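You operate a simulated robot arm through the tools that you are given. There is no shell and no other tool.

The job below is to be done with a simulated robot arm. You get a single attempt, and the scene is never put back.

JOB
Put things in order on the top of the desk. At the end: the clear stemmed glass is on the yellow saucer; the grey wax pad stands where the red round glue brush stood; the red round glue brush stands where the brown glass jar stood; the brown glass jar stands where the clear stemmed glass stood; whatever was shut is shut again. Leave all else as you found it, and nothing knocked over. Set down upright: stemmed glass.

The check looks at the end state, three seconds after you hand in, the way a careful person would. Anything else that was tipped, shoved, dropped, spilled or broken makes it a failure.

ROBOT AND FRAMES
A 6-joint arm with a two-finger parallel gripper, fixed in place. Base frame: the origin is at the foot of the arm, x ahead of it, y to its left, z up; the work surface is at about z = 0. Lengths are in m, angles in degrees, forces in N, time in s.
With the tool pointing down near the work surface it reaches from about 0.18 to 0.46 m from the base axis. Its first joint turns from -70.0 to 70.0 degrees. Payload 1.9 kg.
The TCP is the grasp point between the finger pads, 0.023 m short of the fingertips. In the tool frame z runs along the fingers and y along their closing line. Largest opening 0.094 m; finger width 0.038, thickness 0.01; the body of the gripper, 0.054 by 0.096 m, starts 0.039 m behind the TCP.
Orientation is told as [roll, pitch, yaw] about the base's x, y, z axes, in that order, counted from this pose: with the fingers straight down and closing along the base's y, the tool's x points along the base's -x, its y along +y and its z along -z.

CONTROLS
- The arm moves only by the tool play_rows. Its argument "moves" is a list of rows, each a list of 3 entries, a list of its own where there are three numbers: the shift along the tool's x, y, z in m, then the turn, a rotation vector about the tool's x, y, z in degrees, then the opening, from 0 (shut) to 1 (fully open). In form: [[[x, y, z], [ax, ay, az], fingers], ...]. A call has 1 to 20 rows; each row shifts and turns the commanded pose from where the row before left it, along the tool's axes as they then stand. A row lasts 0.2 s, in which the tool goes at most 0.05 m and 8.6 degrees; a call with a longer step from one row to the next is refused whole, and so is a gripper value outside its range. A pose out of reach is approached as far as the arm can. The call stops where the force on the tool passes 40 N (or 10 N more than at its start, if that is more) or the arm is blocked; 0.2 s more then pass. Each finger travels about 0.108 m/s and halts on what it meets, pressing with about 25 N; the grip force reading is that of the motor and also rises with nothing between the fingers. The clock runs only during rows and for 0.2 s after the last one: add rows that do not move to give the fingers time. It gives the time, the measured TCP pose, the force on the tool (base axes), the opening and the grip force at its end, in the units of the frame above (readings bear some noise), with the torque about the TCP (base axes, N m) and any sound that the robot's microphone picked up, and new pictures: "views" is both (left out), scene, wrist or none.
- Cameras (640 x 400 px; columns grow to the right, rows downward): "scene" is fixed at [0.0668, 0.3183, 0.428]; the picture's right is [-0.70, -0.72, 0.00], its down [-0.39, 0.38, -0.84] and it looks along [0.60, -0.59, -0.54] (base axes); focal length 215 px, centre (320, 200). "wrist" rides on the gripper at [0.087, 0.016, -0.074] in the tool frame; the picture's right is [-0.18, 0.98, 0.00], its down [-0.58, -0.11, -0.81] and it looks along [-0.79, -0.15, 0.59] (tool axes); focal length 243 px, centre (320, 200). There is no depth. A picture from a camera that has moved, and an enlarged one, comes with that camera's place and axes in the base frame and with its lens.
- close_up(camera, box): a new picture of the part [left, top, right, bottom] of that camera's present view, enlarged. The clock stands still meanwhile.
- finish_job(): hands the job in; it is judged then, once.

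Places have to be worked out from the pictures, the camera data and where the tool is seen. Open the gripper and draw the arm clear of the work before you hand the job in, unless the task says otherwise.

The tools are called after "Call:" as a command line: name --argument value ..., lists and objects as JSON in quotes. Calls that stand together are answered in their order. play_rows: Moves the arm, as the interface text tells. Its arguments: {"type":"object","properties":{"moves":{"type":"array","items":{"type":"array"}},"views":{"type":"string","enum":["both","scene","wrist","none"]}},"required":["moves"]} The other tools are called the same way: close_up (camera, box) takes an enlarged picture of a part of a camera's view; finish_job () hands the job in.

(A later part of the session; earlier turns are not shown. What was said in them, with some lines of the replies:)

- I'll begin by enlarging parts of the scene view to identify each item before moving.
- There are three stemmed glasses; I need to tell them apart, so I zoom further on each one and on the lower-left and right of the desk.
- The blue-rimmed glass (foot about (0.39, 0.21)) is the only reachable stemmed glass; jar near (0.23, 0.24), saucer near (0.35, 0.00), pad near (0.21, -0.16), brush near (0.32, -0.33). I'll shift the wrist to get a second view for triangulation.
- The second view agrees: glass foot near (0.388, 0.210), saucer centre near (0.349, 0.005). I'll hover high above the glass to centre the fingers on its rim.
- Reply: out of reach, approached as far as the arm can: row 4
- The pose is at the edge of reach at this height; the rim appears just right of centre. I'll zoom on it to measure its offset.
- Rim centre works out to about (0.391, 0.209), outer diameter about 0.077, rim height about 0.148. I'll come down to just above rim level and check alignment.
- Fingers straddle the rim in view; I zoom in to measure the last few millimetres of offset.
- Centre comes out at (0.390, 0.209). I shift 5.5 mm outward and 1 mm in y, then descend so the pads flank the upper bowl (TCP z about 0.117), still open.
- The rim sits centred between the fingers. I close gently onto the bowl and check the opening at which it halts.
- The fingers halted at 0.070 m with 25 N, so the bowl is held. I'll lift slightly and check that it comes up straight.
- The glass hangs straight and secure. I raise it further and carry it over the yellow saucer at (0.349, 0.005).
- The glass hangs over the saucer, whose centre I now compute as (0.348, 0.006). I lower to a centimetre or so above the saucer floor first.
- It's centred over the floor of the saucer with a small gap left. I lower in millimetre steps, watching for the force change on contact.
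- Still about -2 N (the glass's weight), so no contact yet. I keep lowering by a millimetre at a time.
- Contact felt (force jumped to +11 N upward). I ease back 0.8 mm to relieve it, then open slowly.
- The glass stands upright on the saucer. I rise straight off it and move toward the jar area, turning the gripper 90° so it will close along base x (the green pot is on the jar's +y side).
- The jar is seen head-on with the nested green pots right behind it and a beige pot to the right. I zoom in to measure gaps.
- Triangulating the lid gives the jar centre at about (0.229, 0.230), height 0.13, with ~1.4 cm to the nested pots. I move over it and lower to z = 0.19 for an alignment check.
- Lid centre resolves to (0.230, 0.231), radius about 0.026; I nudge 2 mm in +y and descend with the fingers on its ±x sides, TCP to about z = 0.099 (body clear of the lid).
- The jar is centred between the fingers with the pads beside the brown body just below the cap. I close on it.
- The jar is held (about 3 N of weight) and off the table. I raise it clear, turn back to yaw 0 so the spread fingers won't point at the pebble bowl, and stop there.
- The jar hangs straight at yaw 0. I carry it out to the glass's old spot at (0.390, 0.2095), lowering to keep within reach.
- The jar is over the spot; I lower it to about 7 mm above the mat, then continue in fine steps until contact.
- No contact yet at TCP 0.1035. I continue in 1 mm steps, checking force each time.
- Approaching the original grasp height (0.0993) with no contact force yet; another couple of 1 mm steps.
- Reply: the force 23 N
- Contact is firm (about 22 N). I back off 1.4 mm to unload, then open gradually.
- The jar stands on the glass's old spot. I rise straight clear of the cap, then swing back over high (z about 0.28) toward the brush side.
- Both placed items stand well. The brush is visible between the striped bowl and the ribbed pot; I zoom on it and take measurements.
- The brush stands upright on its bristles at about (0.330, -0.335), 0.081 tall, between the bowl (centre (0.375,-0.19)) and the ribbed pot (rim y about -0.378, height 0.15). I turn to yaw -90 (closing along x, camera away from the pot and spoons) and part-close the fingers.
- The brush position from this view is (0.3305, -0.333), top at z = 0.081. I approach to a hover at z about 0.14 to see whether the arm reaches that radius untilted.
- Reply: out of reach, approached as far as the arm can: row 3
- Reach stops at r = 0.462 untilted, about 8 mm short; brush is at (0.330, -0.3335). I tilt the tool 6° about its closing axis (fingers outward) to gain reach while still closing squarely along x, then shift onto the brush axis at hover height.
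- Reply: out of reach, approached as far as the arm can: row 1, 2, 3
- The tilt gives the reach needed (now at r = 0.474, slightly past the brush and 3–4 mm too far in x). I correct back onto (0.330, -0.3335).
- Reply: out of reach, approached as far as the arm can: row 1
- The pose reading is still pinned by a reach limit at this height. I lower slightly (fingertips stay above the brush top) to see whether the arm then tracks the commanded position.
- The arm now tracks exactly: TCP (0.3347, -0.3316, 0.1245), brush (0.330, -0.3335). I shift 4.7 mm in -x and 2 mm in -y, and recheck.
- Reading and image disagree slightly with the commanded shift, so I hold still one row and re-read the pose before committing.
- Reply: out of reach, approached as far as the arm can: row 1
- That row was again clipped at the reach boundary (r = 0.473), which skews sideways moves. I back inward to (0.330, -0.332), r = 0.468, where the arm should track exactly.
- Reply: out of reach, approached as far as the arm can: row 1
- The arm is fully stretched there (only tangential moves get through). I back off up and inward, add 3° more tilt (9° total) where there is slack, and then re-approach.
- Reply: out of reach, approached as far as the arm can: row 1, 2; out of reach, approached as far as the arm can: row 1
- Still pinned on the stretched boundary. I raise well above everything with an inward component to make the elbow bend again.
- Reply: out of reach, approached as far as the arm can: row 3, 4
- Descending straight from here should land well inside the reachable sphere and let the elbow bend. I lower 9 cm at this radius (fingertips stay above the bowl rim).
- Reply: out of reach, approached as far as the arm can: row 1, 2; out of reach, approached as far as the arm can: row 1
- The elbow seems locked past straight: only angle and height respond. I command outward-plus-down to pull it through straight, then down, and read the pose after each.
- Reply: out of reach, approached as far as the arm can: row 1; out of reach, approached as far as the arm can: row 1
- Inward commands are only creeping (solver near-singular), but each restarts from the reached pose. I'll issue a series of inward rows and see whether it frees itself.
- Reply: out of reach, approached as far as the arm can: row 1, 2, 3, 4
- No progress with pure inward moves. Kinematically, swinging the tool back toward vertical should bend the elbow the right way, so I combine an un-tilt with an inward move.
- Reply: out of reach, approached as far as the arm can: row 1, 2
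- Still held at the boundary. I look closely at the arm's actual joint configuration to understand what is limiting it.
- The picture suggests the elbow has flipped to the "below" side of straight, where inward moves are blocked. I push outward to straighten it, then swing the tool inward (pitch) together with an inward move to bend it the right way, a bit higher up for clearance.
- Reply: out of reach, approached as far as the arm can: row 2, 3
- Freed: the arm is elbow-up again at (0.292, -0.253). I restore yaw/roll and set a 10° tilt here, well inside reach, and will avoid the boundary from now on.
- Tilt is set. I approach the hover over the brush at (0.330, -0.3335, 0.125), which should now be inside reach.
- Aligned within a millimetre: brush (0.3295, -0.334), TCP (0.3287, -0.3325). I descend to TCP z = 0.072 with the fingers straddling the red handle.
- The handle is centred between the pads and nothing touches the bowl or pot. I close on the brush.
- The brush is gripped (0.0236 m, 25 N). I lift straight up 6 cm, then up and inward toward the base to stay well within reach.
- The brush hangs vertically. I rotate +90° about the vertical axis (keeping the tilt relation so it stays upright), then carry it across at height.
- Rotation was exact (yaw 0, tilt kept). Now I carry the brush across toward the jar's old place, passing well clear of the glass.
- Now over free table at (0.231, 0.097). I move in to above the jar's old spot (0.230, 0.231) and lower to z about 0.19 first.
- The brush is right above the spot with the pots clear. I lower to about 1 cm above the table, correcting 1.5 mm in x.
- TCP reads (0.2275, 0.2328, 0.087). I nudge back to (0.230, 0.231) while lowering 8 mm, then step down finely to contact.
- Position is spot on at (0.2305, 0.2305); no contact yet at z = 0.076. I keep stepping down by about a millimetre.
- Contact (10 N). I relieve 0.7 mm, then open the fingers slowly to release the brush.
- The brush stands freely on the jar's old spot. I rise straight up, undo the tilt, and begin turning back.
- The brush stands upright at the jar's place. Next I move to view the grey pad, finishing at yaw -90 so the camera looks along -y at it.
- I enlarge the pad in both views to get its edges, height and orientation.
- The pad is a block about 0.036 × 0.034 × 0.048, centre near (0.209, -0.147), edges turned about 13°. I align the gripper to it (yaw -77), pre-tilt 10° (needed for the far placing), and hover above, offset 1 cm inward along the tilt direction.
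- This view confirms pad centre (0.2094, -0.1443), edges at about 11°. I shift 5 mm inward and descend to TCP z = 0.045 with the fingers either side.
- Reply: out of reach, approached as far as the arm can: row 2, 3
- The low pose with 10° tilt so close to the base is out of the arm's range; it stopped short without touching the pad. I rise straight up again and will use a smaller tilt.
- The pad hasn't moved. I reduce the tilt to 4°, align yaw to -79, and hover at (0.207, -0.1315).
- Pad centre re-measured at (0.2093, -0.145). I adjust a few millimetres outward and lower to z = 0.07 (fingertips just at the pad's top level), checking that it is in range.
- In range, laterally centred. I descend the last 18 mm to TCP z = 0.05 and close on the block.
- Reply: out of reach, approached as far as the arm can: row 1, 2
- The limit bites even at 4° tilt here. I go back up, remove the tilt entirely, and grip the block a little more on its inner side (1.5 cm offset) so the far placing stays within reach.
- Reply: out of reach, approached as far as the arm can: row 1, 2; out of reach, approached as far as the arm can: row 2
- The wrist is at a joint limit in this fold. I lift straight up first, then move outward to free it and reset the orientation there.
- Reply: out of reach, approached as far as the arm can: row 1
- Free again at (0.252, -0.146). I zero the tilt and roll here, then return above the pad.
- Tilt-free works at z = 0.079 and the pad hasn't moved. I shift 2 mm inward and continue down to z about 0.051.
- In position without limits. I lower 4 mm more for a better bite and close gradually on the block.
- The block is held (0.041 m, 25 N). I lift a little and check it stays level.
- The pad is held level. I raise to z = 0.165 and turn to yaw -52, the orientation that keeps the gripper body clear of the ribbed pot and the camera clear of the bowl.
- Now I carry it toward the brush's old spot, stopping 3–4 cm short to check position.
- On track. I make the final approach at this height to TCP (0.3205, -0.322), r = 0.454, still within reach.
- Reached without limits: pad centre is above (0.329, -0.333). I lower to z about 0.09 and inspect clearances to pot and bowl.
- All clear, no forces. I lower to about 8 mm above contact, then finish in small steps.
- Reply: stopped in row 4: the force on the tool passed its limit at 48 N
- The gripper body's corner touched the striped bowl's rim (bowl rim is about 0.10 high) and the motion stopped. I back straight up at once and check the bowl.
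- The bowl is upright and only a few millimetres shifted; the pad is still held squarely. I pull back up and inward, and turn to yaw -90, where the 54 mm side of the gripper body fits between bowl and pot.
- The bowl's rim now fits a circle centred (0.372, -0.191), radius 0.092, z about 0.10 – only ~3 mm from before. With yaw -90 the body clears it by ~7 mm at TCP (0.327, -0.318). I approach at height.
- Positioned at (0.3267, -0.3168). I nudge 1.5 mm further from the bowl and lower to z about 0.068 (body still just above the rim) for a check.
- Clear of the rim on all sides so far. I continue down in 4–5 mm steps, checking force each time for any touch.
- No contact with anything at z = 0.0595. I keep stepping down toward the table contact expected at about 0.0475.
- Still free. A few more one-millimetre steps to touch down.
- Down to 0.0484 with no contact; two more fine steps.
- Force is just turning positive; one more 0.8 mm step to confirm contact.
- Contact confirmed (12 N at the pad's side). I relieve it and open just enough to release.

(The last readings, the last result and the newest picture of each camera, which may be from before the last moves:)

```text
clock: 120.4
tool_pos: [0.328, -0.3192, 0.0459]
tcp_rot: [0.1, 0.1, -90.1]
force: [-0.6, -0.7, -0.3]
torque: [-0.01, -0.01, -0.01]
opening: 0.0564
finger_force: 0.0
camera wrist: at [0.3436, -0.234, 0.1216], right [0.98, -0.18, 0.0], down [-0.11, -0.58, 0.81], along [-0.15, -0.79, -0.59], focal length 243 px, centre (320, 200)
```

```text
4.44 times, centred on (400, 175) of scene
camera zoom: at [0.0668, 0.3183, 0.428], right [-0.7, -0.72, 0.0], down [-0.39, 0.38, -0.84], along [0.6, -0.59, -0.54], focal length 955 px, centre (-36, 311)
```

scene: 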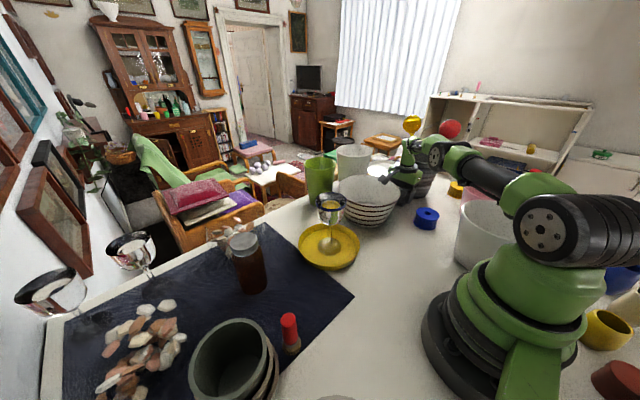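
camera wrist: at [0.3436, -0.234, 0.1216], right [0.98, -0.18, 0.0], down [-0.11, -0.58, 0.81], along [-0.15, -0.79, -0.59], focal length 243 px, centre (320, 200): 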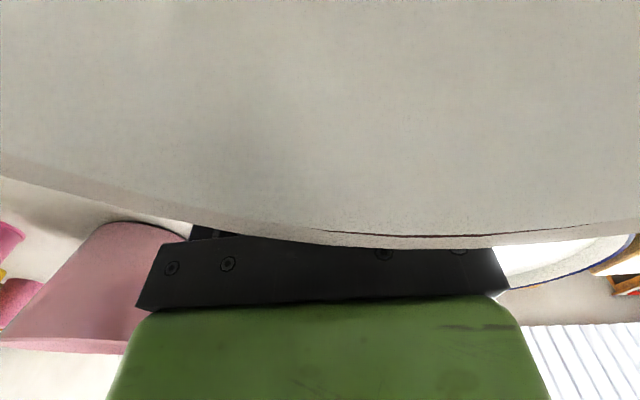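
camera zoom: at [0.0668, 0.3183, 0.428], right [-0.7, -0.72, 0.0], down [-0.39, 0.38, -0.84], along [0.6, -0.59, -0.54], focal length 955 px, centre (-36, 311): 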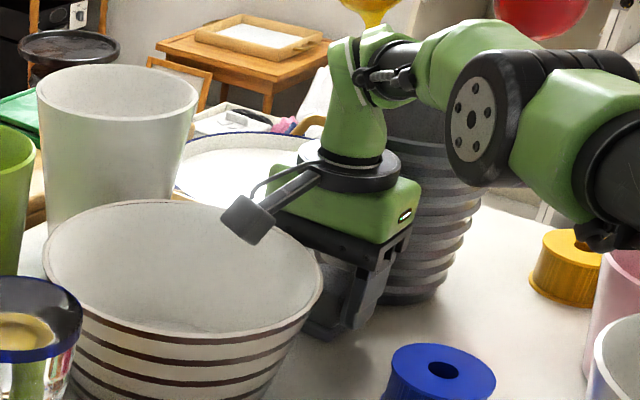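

Released. I rise straight up out of the gap, then draw inward.

Call:
play_rows --moves '[[[0, 0, -0.01], [0, 0, 0], 0.6], [[0, 0, -0.025], [0, 0, 0], 0.6], [[0, 0, -0.035], [0, 0, 0], 0.6], [[0, 0, -0.035], [0, 0, 0], 0.6], [[0.02, -0.02, -0.015], [0, 0, 0], 0.6], [[0.03, -0.03, -0.015], [0, 0, 0], 0.6], [[0.03, -0.02, -0.02], [0, 0, 0], 0.6], [[0, 0, 0], [0, 0, 0], 0.6]]' --views "both"

Call:
close_up --camera "scene" --box '[330, 150, 450, 250]'

Call:
close_up --camera "wrist" --box '[200, 0, 480, 160]'

```text
clock: 122.2
tool_pos: [0.2557, -0.238, 0.2025]
tcp_rot: [0.1, 0.0, -89.9]
force: [-0.3, 1.1, 0.3]
torque: [-0.01, 0.01, 0.02]
opening: 0.0563
finger_force: 0.1
camera wrist: at [0.2726, -0.153, 0.277], right [0.98, -0.18, 0.0], down [-0.11, -0.58, 0.81], along [-0.15, -0.79, -0.59], focal length 243 px, centre (320, 200)
```

scene: 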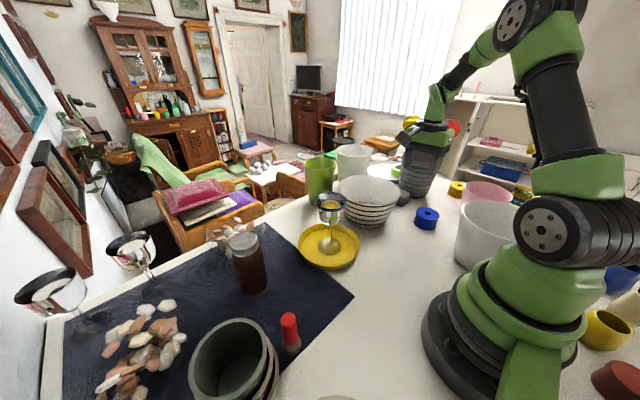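
wrist: 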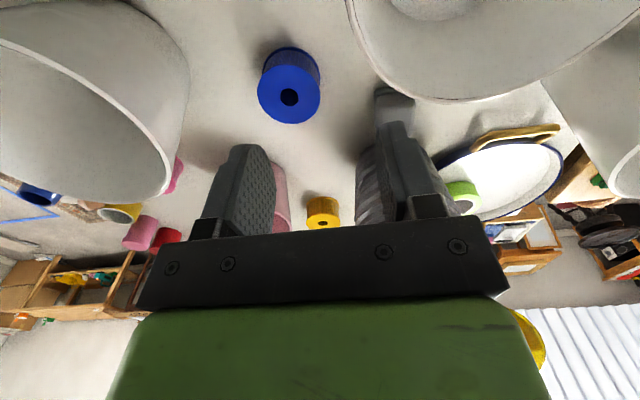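

```text
4.00 times, centred on (390, 200) of scene
camera zoom: at [0.0667, 0.3183, 0.428], right [-0.7, -0.72, 0.0], down [-0.39, 0.38, -0.84], along [0.6, -0.59, -0.54], focal length 859 px, centre (40, 200)
```

zoom: 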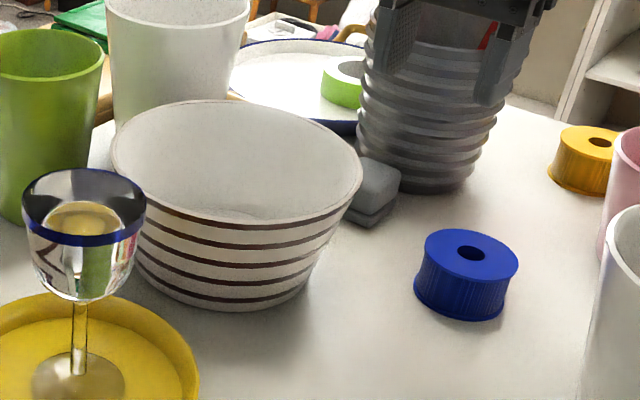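

```text
2.29 times, centred on (340, 80) of wrist
camera zoom: at [0.2726, -0.153, 0.277], right [0.98, -0.18, 0.0], down [-0.11, -0.58, 0.81], along [-0.15, -0.79, -0.59], focal length 555 px, centre (274, 474)
```

zoom: 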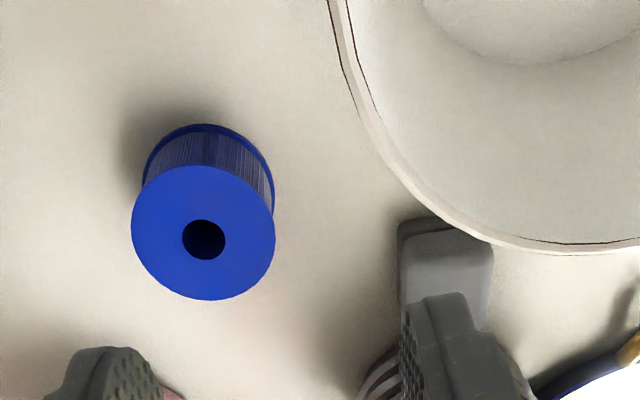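

The pad now stands at about (0.327, -0.335), on the brush's old spot, and nothing is knocked over. I go to the same viewpoint as before (yaw 0 at (0.2655, -0.151, 0.274)) to compare the bowl's position with the earlier picture.

Call:
play_rows --moves '[[[0.029, 0.003, -0.024], [0, 0, 0], 0.6], [[0.029, 0.003, -0.024], [0, 0, 0], 0.6], [[0.029, 0.004, -0.024], [0, 0, 0], 0.6], [[0, 0, 0], [0, 0, -8.2], 0.6], [[0, 0, 0], [0, 0, -8.2], 0.7], [[0, 0, 0], [0, 0, -8.2], 0.8], [[0, 0, 0], [0, 0, -8.2], 0.9], [[0, 0, 0], [0, 0, -8.2], 1], [[0, 0, 0], [0, 0, -8.2], 1], [[0, 0, 0], [0, 0, -8.2], 1], [[0, 0, 0], [0, 0, -8.2], 1], [[0, 0, 0], [0, 0, -8.2], 1], [[0, 0, 0], [0, 0, -8.2], 1], [[0, 0, 0], [0, 0, -8], 1], [[0, 0, 0], [0, 0, 0], 1]]' --views "both"

Call:
close_up --camera "wrist" --box '[100, 20, 300, 180]'

Call:
close_up --camera "scene" --box '[330, 150, 450, 250]'

```text
clock: 125.4
tool_pos: [0.2677, -0.1532, 0.2724]
tcp_rot: [0.0, -0.2, 0.1]
force: [0.3, -0.1, 0.5]
torque: [-0.02, 0.02, 0.01]
opening: 0.0941
finger_force: 0.0
camera wrist: at [0.181, -0.1379, 0.348], right [0.18, 0.98, 0.0], down [0.58, -0.11, 0.81], along [0.79, -0.15, -0.59], focal length 243 px, centre (320, 200)
```

scene: 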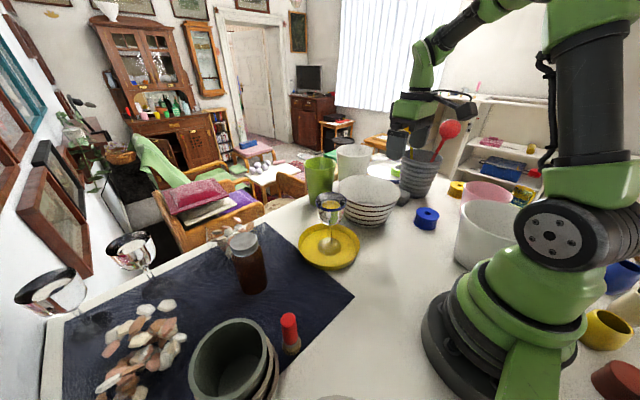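
wrist: 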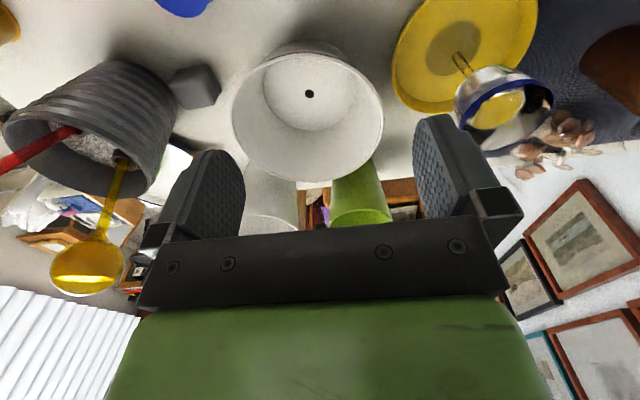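

```text
2.50 times, centred on (200, 100) of wrist
camera zoom: at [0.181, -0.1379, 0.348], right [0.18, 0.98, 0.0], down [0.58, -0.11, 0.81], along [0.79, -0.15, -0.59], focal length 606 px, centre (620, 450)
```

zoom: 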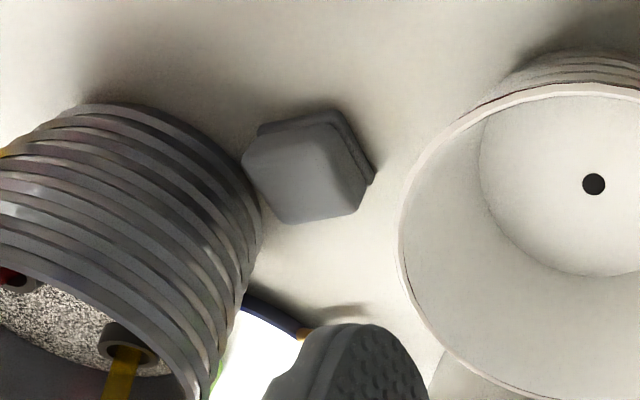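

```text
4.00 times, centred on (390, 200) of scene
camera zoom: at [0.0668, 0.3183, 0.428], right [-0.7, -0.72, 0.0], down [-0.39, 0.38, -0.84], along [0.6, -0.59, -0.54], focal length 859 px, centre (40, 200)
```

zoom: 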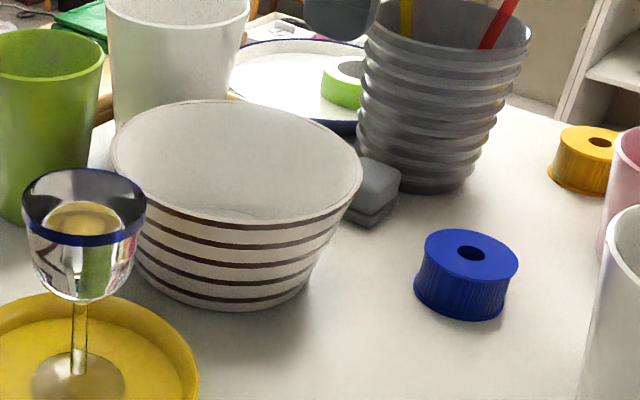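

The bowl's drain hole reads about 3 mm from its original place and it stands flat; pot, spool and the rest are unchanged, and the pad stands within a few millimetres of the brush's old spot. I raise the arm back to its starting pose, open, and do a last overall check.

Call:
play_rows --moves '[[[0, 0, -0.03], [0, 0, 0], 1], [[-0.0103, 0.0417, -0.005], [0, 0, 0], 1], [[-0.0103, 0.0417, -0.005], [0, 0, 0], 1], [[-0.0103, 0.0417, -0.005], [0, 0, 0], 1], [[-0.0103, 0.0417, -0.005], [0, 0, 0], 1], [[-0.0103, 0.0417, -0.003], [0, 0, 0], 1], [[-0.0103, 0.0417, -0.002], [0, 0, 0], 1], [[0, 0, 0], [0, 0, 0], 1], [[0, 0, 0], [0, 0, 0], 1]]' --views "both"

Call:
close_up --camera "scene" --box '[200, 200, 360, 300]'

Call:
close_up --camera "scene" --box '[360, 100, 560, 260]'

Call:
close_up --camera "scene" --box '[180, 260, 380, 400]'

Call:
close_up --camera "wrist" --box '[0, 0, 320, 200]'

```text
clock: 127.4
tool_pos: [0.3274, 0.0975, 0.3272]
tcp_rot: [-0.1, -0.1, -0.1]
force: [0.8, 0.1, -0.1]
torque: [-0.01, 0.0, -0.02]
opening: 0.0941
finger_force: 0.1
camera wrist: at [0.2421, 0.1132, 0.4023], right [0.19, 0.98, 0.0], down [0.58, -0.11, 0.81], along [0.79, -0.15, -0.59], focal length 243 px, centre (320, 200)
```

scene: 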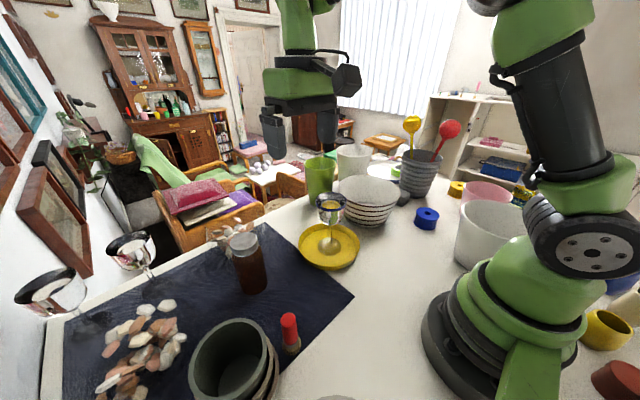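
wrist: 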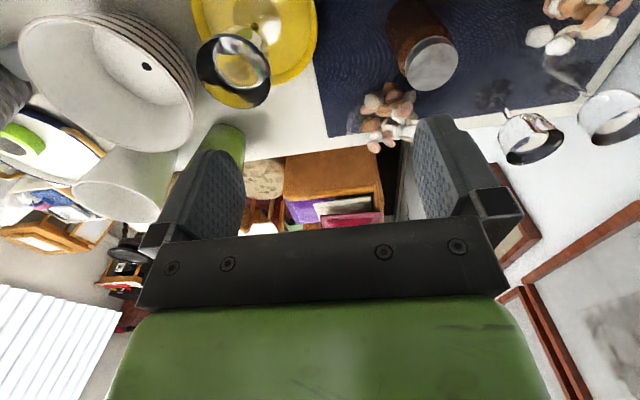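

```text
4.00 times, centred on (280, 250) of scene
camera zoom: at [0.0668, 0.3183, 0.428], right [-0.7, -0.72, 0.0], down [-0.39, 0.38, -0.84], along [0.6, -0.59, -0.54], focal length 859 px, centre (480, 0)
```

zoom: 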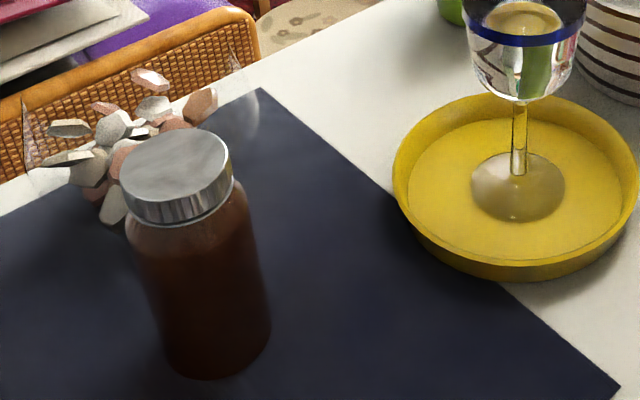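

```text
2.50 times, centred on (460, 180) of scene
camera zoom: at [0.0668, 0.3183, 0.428], right [-0.7, -0.72, 0.0], down [-0.39, 0.38, -0.84], along [0.6, -0.59, -0.54], focal length 537 px, centre (-30, 250)
```

zoom: 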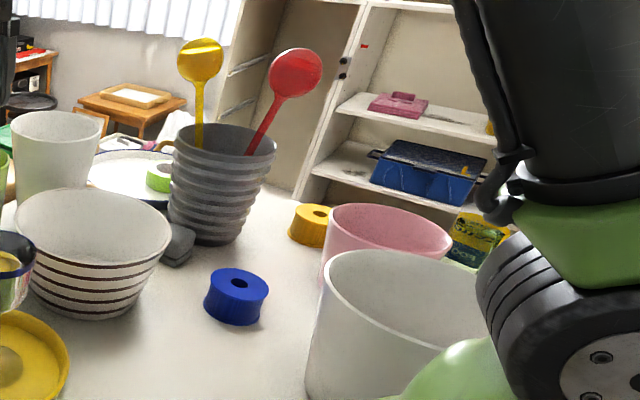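

```text
2.86 times, centred on (280, 330) of scene
camera zoom: at [0.0668, 0.3183, 0.428], right [-0.7, -0.72, 0.0], down [-0.39, 0.38, -0.84], along [0.6, -0.59, -0.54], focal length 614 px, centre (434, -171)
```

zoom: 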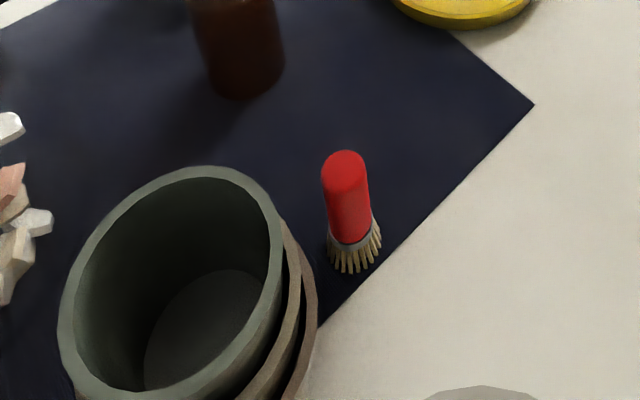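

```text
2.00 times, centred on (160, 100) of wrist
camera zoom: at [0.2421, 0.1132, 0.4023], right [0.19, 0.98, 0.0], down [0.58, -0.11, 0.81], along [0.79, -0.15, -0.59], focal length 485 px, centre (640, 400)
```

zoom: 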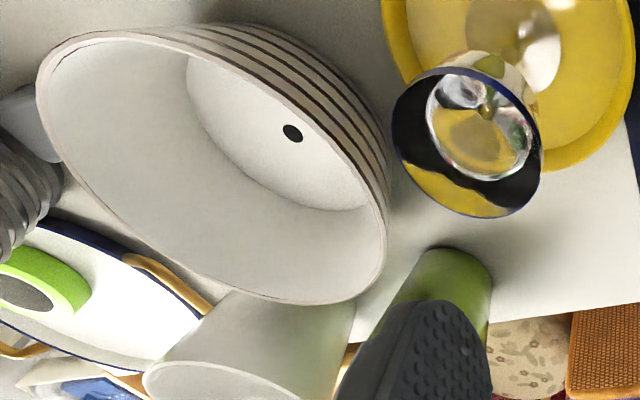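

Everything checks out: the clear blue-rimmed glass stands upright on the yellow saucer, the capped brown jar is where the glass was, and the brush stands where the jar was. The grey pad is where the brush was, and nothing is tipped. The gripper is open and the arm clear, so I hand the job in.

Call:
finish_job

```text
The job is handed in.
```

I handed the job in with all four items where you asked. The check hasn't reported back, so I don't have a verdict. Two things are slightly off, both noted below.

- **Stemmed glass:** it stands upright, near the centre of the yellow saucer. I took the blue-rimmed glass to be the clear one; the other two stemmed glasses were out of reach.
- **Brown glass jar:** it stands where the glass stood, within about 2 mm, with its lid still on.
- **Red glue brush:** it stands on its bristles where the jar stood, within about 2 mm.
- **Grey wax pad:** it stands where the brush stood, between the striped bowl and the ribbed pot. It may be 5 to 9 mm off the exact spot.
- **Striped bowl:** while I was lowering the pad, the gripper touched its rim and moved it about 3 mm. It still stands flat. I didn't push it back, because that risked disturbing it more.

In the final pictures nothing else looks moved or tipped. The gripper is open and the arm is back at its starting position, clear of the desk.
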